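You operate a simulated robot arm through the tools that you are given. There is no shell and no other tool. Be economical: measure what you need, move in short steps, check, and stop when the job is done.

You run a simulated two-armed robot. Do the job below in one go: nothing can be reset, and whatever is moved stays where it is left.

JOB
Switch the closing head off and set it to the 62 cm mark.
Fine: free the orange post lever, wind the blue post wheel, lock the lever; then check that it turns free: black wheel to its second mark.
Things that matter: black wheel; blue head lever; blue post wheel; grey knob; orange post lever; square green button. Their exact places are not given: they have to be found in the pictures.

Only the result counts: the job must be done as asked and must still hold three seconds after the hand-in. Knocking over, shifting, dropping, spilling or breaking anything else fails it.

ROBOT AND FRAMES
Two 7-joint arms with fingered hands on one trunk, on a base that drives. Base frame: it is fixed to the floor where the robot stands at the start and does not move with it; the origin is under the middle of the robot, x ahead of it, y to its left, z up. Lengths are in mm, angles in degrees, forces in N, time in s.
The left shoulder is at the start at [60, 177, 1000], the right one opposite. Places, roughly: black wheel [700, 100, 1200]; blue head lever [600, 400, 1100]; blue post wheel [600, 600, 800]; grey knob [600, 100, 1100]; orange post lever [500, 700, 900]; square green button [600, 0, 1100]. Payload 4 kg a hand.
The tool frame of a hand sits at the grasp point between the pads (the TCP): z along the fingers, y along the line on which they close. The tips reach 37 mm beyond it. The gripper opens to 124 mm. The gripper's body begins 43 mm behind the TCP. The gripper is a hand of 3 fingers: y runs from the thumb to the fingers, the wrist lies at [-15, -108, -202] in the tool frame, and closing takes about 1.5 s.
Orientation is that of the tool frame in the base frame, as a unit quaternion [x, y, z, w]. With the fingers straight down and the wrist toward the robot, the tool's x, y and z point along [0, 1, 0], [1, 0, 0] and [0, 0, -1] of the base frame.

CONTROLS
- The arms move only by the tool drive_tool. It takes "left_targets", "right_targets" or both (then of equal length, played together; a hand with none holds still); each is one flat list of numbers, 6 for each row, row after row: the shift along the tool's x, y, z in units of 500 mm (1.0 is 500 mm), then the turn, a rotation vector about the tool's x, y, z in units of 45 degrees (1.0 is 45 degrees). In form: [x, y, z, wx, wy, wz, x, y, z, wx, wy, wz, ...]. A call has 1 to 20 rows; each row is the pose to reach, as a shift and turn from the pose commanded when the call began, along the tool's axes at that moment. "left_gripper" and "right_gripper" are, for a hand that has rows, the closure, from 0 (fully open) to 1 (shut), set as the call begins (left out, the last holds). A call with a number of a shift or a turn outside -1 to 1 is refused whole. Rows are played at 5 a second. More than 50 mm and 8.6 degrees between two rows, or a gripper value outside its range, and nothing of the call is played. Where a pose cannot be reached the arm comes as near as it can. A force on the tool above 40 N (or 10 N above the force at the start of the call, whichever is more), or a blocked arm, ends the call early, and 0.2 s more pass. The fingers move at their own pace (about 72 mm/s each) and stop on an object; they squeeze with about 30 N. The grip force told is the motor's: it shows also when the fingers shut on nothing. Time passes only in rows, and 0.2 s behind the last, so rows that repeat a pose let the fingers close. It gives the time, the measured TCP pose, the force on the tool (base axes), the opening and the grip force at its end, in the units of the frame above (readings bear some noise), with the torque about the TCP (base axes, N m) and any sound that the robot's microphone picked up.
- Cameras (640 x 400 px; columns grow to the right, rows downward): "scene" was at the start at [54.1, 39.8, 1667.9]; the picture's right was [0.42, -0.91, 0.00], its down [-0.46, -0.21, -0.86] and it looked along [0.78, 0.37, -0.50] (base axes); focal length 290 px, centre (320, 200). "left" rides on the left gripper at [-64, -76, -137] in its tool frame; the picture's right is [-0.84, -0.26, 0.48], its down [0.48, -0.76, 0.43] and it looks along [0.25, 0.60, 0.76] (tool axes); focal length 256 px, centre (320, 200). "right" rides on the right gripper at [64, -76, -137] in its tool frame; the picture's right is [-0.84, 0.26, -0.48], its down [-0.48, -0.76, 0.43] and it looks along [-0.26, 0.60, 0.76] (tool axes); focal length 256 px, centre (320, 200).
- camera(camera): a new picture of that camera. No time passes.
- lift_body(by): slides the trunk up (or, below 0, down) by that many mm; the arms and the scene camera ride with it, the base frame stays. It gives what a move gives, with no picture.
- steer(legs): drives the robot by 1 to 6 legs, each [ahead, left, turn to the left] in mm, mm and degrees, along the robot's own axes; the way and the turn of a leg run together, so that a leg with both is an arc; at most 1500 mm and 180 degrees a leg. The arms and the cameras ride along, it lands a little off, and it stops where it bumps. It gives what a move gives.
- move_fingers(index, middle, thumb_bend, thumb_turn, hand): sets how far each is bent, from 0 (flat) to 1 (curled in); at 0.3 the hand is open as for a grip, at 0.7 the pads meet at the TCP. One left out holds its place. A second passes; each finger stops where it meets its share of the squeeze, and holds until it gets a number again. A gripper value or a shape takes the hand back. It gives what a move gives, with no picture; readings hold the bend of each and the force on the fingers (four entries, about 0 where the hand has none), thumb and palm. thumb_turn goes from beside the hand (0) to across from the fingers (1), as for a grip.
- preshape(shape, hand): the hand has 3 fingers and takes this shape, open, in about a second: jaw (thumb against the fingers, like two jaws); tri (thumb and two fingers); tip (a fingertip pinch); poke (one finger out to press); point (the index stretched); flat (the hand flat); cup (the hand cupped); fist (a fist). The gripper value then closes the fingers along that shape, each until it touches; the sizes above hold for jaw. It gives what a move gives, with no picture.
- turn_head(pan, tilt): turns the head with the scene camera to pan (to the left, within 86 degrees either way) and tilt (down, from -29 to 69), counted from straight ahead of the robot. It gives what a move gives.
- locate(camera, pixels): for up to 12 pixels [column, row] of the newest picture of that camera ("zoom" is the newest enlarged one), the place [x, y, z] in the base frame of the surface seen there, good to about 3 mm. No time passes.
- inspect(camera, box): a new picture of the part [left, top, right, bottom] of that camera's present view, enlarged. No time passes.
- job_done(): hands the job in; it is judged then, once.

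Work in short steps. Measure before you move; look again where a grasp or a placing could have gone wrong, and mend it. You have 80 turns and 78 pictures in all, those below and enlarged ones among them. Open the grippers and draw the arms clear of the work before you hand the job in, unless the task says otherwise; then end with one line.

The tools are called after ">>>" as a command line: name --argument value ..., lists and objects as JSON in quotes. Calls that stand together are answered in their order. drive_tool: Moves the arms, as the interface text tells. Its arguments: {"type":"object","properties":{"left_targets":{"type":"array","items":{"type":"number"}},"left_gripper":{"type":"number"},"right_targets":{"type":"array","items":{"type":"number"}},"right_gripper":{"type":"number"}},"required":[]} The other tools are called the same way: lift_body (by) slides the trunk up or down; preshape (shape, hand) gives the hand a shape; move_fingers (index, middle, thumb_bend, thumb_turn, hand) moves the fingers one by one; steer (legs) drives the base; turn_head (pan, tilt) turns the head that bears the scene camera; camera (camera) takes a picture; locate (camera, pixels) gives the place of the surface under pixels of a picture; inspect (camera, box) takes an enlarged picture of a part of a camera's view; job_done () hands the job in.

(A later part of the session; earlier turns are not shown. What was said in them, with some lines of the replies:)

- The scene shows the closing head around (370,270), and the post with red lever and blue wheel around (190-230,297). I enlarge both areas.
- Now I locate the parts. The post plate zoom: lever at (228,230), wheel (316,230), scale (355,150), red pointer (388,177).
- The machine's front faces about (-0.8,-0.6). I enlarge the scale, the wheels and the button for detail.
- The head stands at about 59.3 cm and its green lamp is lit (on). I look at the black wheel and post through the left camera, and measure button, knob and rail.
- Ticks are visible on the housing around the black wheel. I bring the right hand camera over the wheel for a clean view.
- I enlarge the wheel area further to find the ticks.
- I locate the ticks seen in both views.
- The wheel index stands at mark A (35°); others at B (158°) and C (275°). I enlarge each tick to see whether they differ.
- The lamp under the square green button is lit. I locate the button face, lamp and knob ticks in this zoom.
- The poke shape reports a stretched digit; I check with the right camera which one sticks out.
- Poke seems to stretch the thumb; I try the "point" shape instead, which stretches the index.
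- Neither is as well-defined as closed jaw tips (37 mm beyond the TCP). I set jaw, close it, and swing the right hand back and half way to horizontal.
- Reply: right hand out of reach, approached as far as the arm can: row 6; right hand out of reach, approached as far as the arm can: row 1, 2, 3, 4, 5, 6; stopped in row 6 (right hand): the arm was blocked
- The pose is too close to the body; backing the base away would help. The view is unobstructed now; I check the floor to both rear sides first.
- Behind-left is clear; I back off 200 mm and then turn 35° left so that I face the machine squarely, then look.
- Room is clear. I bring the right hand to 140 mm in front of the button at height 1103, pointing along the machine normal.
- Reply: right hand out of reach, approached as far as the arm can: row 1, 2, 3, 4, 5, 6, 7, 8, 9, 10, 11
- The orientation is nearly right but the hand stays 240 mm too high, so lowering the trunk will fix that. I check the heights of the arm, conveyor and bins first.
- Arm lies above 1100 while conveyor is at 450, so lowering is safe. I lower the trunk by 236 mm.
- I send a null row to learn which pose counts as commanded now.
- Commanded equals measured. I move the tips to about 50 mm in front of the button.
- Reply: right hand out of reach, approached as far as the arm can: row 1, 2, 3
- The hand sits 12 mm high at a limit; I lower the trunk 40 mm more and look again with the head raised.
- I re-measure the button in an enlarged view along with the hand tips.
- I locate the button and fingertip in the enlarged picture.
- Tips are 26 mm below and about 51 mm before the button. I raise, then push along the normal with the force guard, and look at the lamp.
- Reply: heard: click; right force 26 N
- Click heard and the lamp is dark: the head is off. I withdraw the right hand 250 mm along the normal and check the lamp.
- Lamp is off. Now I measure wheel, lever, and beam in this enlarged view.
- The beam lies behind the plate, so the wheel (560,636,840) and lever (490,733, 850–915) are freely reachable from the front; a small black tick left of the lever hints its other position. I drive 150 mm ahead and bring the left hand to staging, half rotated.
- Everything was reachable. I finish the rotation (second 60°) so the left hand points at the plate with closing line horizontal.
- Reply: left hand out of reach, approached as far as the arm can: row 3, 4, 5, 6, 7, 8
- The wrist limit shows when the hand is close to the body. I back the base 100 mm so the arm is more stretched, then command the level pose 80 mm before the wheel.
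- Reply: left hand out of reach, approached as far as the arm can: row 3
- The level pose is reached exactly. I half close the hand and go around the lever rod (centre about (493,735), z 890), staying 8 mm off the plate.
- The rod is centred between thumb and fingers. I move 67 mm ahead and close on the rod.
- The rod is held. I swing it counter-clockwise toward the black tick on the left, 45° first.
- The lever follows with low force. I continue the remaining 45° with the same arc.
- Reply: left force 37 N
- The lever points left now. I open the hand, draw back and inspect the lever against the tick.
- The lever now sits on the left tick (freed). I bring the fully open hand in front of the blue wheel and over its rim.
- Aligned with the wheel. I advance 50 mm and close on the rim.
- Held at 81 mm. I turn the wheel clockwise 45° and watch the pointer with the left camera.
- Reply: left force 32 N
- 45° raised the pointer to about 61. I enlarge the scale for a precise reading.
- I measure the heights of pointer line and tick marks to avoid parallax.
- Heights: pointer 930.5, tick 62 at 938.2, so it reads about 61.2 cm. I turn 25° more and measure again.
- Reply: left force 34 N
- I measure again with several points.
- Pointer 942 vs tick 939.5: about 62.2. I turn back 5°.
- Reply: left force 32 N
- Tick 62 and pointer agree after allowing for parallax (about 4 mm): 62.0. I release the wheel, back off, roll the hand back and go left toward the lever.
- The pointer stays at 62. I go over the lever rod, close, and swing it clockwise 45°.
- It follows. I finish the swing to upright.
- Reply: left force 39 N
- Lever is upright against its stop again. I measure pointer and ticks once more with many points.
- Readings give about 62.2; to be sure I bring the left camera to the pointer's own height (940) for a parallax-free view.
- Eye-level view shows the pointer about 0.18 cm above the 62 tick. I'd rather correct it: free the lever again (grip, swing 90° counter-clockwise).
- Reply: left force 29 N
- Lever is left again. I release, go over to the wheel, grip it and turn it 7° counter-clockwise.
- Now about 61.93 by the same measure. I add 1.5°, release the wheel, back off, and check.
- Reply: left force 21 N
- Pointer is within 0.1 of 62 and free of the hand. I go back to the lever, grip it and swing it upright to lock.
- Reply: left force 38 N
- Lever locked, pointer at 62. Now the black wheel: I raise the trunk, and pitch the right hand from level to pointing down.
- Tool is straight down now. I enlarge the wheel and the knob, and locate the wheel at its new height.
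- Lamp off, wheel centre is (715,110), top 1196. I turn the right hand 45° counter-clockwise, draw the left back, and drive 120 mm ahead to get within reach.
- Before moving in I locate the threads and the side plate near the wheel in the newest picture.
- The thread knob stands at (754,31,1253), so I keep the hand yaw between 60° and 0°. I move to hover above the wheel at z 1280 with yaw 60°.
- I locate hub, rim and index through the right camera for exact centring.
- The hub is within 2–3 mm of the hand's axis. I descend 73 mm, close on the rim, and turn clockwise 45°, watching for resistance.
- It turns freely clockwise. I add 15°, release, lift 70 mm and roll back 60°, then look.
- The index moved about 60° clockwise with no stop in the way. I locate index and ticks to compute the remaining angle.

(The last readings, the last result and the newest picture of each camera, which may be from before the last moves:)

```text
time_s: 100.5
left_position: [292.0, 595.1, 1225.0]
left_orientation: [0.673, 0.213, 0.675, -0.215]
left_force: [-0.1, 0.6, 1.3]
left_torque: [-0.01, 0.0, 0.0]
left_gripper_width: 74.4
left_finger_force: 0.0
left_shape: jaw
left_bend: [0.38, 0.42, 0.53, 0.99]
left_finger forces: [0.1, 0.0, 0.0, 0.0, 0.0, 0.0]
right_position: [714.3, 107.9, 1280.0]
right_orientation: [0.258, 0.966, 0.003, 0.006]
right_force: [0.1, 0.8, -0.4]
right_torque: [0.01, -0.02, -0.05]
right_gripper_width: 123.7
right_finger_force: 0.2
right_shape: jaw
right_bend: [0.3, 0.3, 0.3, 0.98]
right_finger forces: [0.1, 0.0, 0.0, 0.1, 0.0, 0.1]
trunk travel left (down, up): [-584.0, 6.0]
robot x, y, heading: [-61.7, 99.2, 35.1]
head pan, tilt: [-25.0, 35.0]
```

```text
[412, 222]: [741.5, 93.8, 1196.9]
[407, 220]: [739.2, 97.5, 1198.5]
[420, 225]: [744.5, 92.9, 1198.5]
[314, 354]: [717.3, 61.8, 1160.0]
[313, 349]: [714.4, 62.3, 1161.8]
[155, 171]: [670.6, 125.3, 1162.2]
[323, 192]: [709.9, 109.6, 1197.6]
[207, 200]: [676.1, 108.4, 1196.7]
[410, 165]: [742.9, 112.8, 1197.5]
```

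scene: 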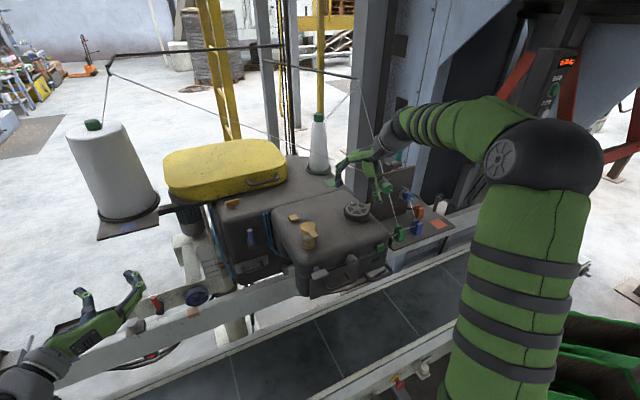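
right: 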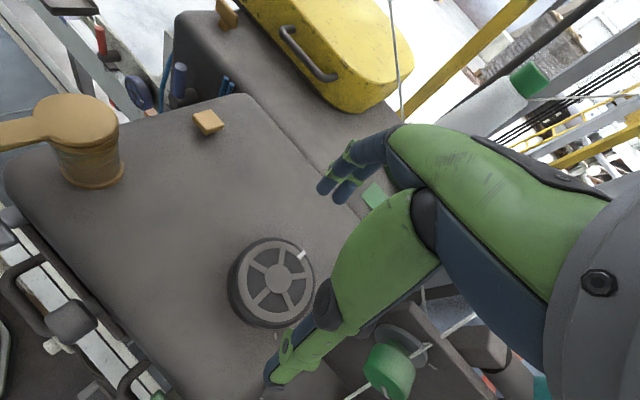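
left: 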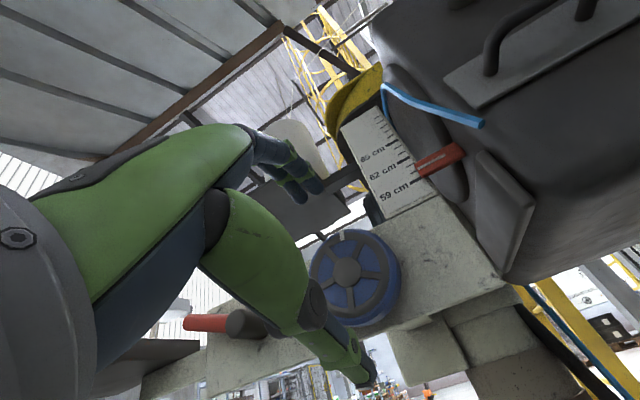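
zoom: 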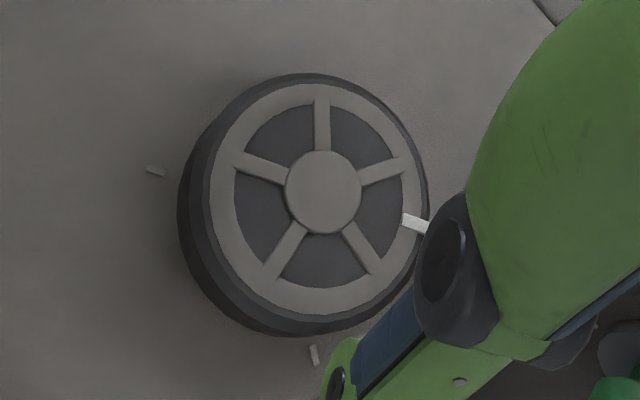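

Index is at −26°, mark C at −85.5°: 59.5° remain. I regrip and turn exactly that, then release and lift.

>>> drive_tool --right_targets '[0, 0, 0.073, 0, 0, 0, 0, -0.002, 0.144, 0, 0, 0]'

>>> drive_tool --right_gripper 1 --right_targets '[0, 0, 0, 0, 0, 0, 0, 0, 0, 0, 0, 0, 0, 0, 0, 0, 0, 0, 0, 0, 0, 0, 0, 0]'

>>> drive_tool --right_targets '[0, 0, 0, 0, 0, 0.167, 0, 0, 0, 0, 0, 0.333, 0, 0, 0, 0, 0, 0.5, 0, 0, 0, 0, 0, 0.667, 0, 0, 0, 0, 0, 0.833, 0, 0, 0, 0, 0, 1]'

>>> drive_tool --right_targets '[0, 0, 0, 0, 0, 0.16, 0, 0, 0, 0, 0, 0.317, 0, 0, 0, 0, 0, 0.317]'

>>> drive_tool --right_gripper 0 --right_targets '[0, 0, 0, 0, 0, 0, 0, 0, 0, 0, 0, 0, 0, 0, 0, 0, 0, 0, 0, 0, 0, 0, 0, 0, 0, 0, -0.07, 0, 0, 0, 0, 0, -0.14, 0, 0, 0, 0, 0, -0.14, 0, 0, -0.17, 0, 0, -0.14, 0, 0, -0.34, 0, 0, -0.14, 0, 0, -0.51, 0, 0, -0.14, 0, 0, -0.68, 0, 0, -0.14, 0, 0, -0.85, 0, 0, -0.14, 0, 0, -1]'

>>> inspect --camera "scene" --box '[325, 185, 395, 235]'

>>> inspect --camera "right" --box '[210, 210, 350, 350]'

```text
time_s: 101.1
left_position: [293.4, 593.9, 1226.0]
left_orientation: [0.674, 0.213, 0.674, -0.214]
left_force: [0.1, 0.5, 0.0]
left_torque: [-0.01, 0.03, -0.02]
left_gripper_width: 74.2
left_finger_force: 0.0
left_shape: jaw
left_bend: [0.38, 0.42, 0.53, 0.99]
left_finger forces: [0.1, 0.1, 0.1, 0.0, 0.0, 0.1]
right_position: [714.5, 107.3, 1204.9]
right_orientation: [0.259, 0.966, 0.004, 0.005]
right_force: [-0.7, -0.4, 0.2]
right_torque: [0.03, 0.01, -0.02]
right_gripper_width: 123.5
right_finger_force: 0.0
right_shape: jaw
right_bend: [0.3, 0.3, 0.3, 0.98]
right_finger forces: [0.0, 0.0, 0.0, 0.0, 0.0, 0.1]
trunk travel left (down, up): [-584.0, 6.0]
robot x, y, heading: [-61.6, 99.9, 34.9]
head pan, tilt: [-25.0, 35.0]
```

```text
time_s: 102.1
left_position: [289.7, 594.5, 1226.0]
left_orientation: [0.673, 0.212, 0.676, -0.213]
left_force: [-0.3, 0.5, -0.2]
left_torque: [0.0, 0.0, 0.01]
left_gripper_width: 74.3
left_finger_force: 0.0
left_shape: jaw
left_bend: [0.38, 0.42, 0.53, 0.99]
left_finger forces: [0.0, 0.0, 0.1, 0.0, 0.0, 0.1]
right_position: [713.6, 104.9, 1207.1]
right_orientation: [0.26, 0.966, 0.004, 0.006]
right_force: [-3.8, -7.7, 5.2]
right_torque: [-0.32, 0.2, -0.03]
right_gripper_width: 83.5
right_finger_force: 29.8
right_shape: jaw
right_bend: [0.38, 0.42, 0.47, 0.99]
right_finger forces: [17.1, 9.2, 0.0, 0.0, 33.2, 0.0]
trunk travel left (down, up): [-584.0, 6.0]
robot x, y, heading: [-59.0, 99.7, 35.1]
head pan, tilt: [-25.0, 35.0]
```

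```text
time_s: 103.5
left_position: [290.1, 593.4, 1225.3]
left_orientation: [0.674, 0.212, 0.675, -0.214]
left_force: [-0.6, -0.2, -0.3]
left_torque: [0.0, 0.01, 0.0]
left_gripper_width: 74.4
left_finger_force: 0.1
left_shape: jaw
left_bend: [0.38, 0.42, 0.53, 0.99]
left_finger forces: [0.0, 0.1, 0.0, 0.1, 0.0, 0.0]
right_position: [712.9, 107.8, 1206.4]
right_orientation: [0.608, 0.794, 0.005, 0.004]
right_force: [-14.0, -5.0, 2.7]
right_torque: [-0.14, 0.44, 0.1]
right_gripper_width: 82.8
right_finger_force: 29.8
right_shape: jaw
right_bend: [0.39, 0.42, 0.47, 1.0]
right_finger forces: [16.1, 8.5, 0.1, 0.0, 35.6, 0.0]
trunk travel left (down, up): [-584.0, 6.0]
robot x, y, heading: [-61.3, 95.9, 35.1]
head pan, tilt: [-25.0, 35.0]
```

```text
time_s: 104.3
left_position: [289.4, 594.6, 1226.8]
left_orientation: [0.673, 0.212, 0.675, -0.214]
left_force: [-0.4, -0.1, 0.2]
left_torque: [0.0, -0.02, -0.02]
left_gripper_width: 74.3
left_finger_force: 0.0
left_shape: jaw
left_bend: [0.38, 0.42, 0.53, 0.99]
left_finger forces: [0.0, 0.0, 0.0, 0.0, 0.1, 0.0]
right_position: [712.7, 107.3, 1207.8]
right_orientation: [0.703, 0.711, 0.006, 0.002]
right_force: [-13.9, -2.8, 0.7]
right_torque: [-0.05, 0.51, 0.01]
right_gripper_width: 82.0
right_finger_force: 29.7
right_shape: jaw
right_bend: [0.39, 0.42, 0.47, 1.0]
right_finger forces: [15.9, 8.6, 0.0, 0.0, 35.1, 0.0]
trunk travel left (down, up): [-584.0, 6.0]
robot x, y, heading: [-59.3, 98.2, 34.9]
head pan, tilt: [-25.0, 35.0]
```

```text
time_s: 106.9
left_position: [291.8, 595.0, 1225.6]
left_orientation: [0.674, 0.213, 0.675, -0.213]
left_force: [0.0, 0.4, -0.2]
left_torque: [-0.05, 0.02, -0.01]
left_gripper_width: 74.3
left_finger_force: 0.0
left_shape: jaw
left_bend: [0.38, 0.42, 0.53, 0.99]
left_finger forces: [0.0, 0.0, 0.0, 0.0, 0.0, 0.0]
right_position: [714.2, 106.4, 1278.0]
right_orientation: [0.376, 0.926, 0.004, 0.004]
right_force: [0.8, 0.2, 0.0]
right_torque: [-0.01, 0.02, 0.0]
right_gripper_width: 123.6
right_finger_force: 0.1
right_shape: jaw
right_bend: [0.3, 0.3, 0.3, 0.98]
right_finger forces: [0.0, 0.0, 0.0, 0.1, 0.0, 0.0]
trunk travel left (down, up): [-584.0, 6.0]
robot x, y, heading: [-61.8, 95.9, 35.3]
head pan, tilt: [-25.0, 35.0]
```

```text
8.00 times, centred on (360, 210) of scene
```

zoom: 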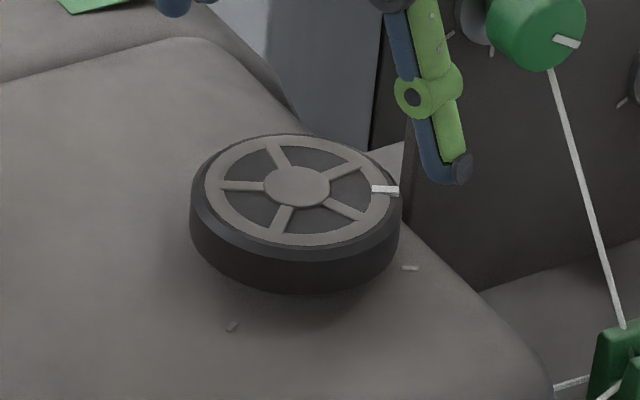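

```text
2.86 times, centred on (280, 280) of right
```

zoom: 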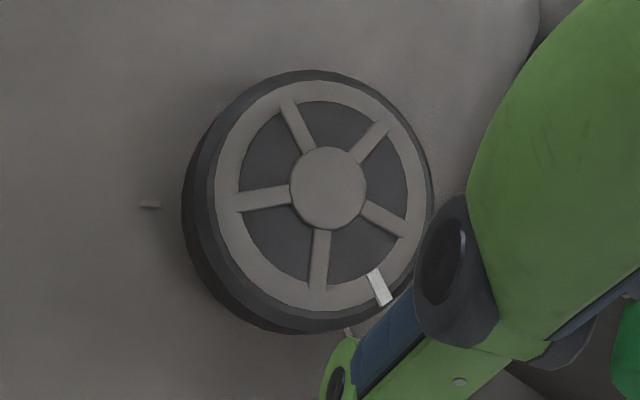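

The index is near mark C. I locate index ends, tick and hub to check the residual.

>>> locate --camera "zoom" --pixels '[[373, 272], [378, 285], [384, 300], [328, 188], [375, 277], [349, 332], [150, 204], [381, 293]]'

>>> locate --camera "scene" --pixels '[[367, 208.6], [368.5, 208.7], [369.5, 208.8], [371.3, 218.5], [357.1, 208.3]]'

```text
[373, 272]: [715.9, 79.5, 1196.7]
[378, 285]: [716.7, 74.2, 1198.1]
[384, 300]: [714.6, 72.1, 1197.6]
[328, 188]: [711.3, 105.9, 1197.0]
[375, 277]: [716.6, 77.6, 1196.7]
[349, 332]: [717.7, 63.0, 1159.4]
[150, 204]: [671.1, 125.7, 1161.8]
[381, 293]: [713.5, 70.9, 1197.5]
```

```text
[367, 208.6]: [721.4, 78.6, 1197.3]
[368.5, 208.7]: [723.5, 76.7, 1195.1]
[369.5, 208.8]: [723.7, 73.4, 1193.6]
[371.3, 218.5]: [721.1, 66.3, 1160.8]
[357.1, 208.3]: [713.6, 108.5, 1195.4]
```

Index and tick C line up within a degree or two. I lift the right hand and draw both arms clear with open grippers.

>>> drive_tool --right_gripper 0 --left_gripper 0 --right_targets '[0, 0, -0.09, 0, 0, 0, 0, 0, -0.18, 0, 0, 0, 0, 0, -0.27, 0, 0, 0, 0, -0.07, -0.32, 0, 0, 0, 0, -0.15, -0.34, 0, 0, 0, 0, -0.24, -0.34, 0, 0, 0, 0, -0.33, -0.34, 0, 0, 0, 0, -0.42, -0.34, 0, 0, 0]' --left_targets '[0, 0, -0.03, 0, 0, 0, 0, 0, -0.06, 0, 0, 0, 0, 0, -0.09, 0, 0, 0, 0, 0, -0.12, 0, 0, 0, 0, 0, -0.12, 0, 0, 0, 0, 0, -0.12, 0, 0, 0, 0, 0, -0.12, 0, 0, 0, 0, 0, -0.12, 0, 0, 0]'

>>> camera --camera "scene"

>>> inspect --camera "scene" --box '[310, 180, 410, 250]'

>>> inspect --camera "scene" --box '[140, 220, 260, 320]'

```text
time_s: 108.7
left_position: [264.4, 583.4, 1227.5]
left_orientation: [0.673, 0.213, 0.675, -0.214]
left_force: [0.2, -0.7, -0.6]
left_torque: [0.0, -0.03, 0.06]
left_gripper_width: 123.6
left_finger_force: 0.1
left_shape: jaw
left_bend: [0.3, 0.3, 0.3, 0.98]
left_finger forces: [0.0, 0.1, 0.0, 0.0, 0.1, 0.0]
left hand out of reach, approached as far as the arm can: row 2, 3, 4, 5, 6, 7, 8
right_position: [563.2, -43.7, 1444.5]
right_orientation: [0.377, 0.926, 0.005, 0.005]
right_force: [-0.4, -0.4, 0.2]
right_torque: [0.02, -0.02, 0.0]
right_gripper_width: 123.8
right_finger_force: 0.2
right_shape: jaw
right_bend: [0.3, 0.3, 0.3, 0.98]
right_finger forces: [0.1, 0.0, 0.0, 0.0, 0.0, 0.0]
trunk travel left (down, up): [-584.0, 6.0]
robot x, y, heading: [-55.0, 96.7, 34.9]
head pan, tilt: [-25.0, 35.0]
```

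```text
11 pictures are left
```

scene: 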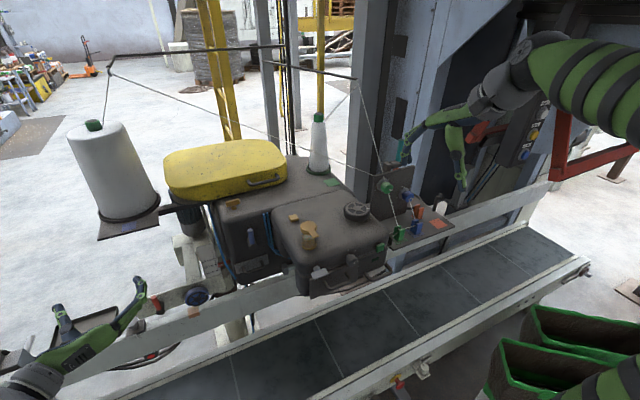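

```text
5.71 times, centred on (360, 215) of scene
```

zoom: 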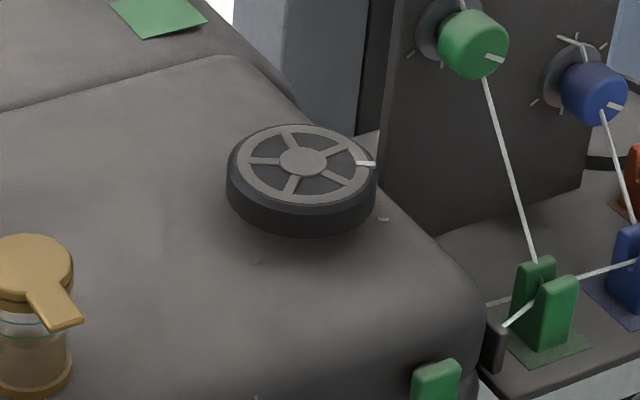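

```text
4.00 times, centred on (200, 270) of scene
```

zoom: 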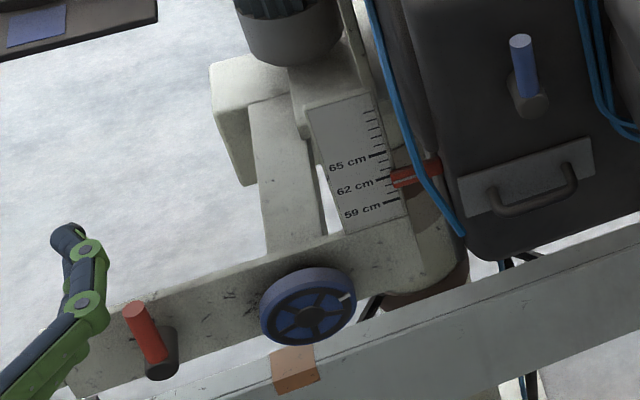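

The lamp is off, the pointer stands at 62, the lever is upright, the black wheel's index is on its mark and both hands are open and clear. I hand in.

>>> job_done

```text
The job is handed in.
```

I handed the job in. The closing head is off and set to 62 cm (my last close reading was about 61.9), the orange lever is locked, and the black wheel turned freely clockwise to its next mark. Nothing showed which way the marks are counted, so taking that mark as the second is my assumption.
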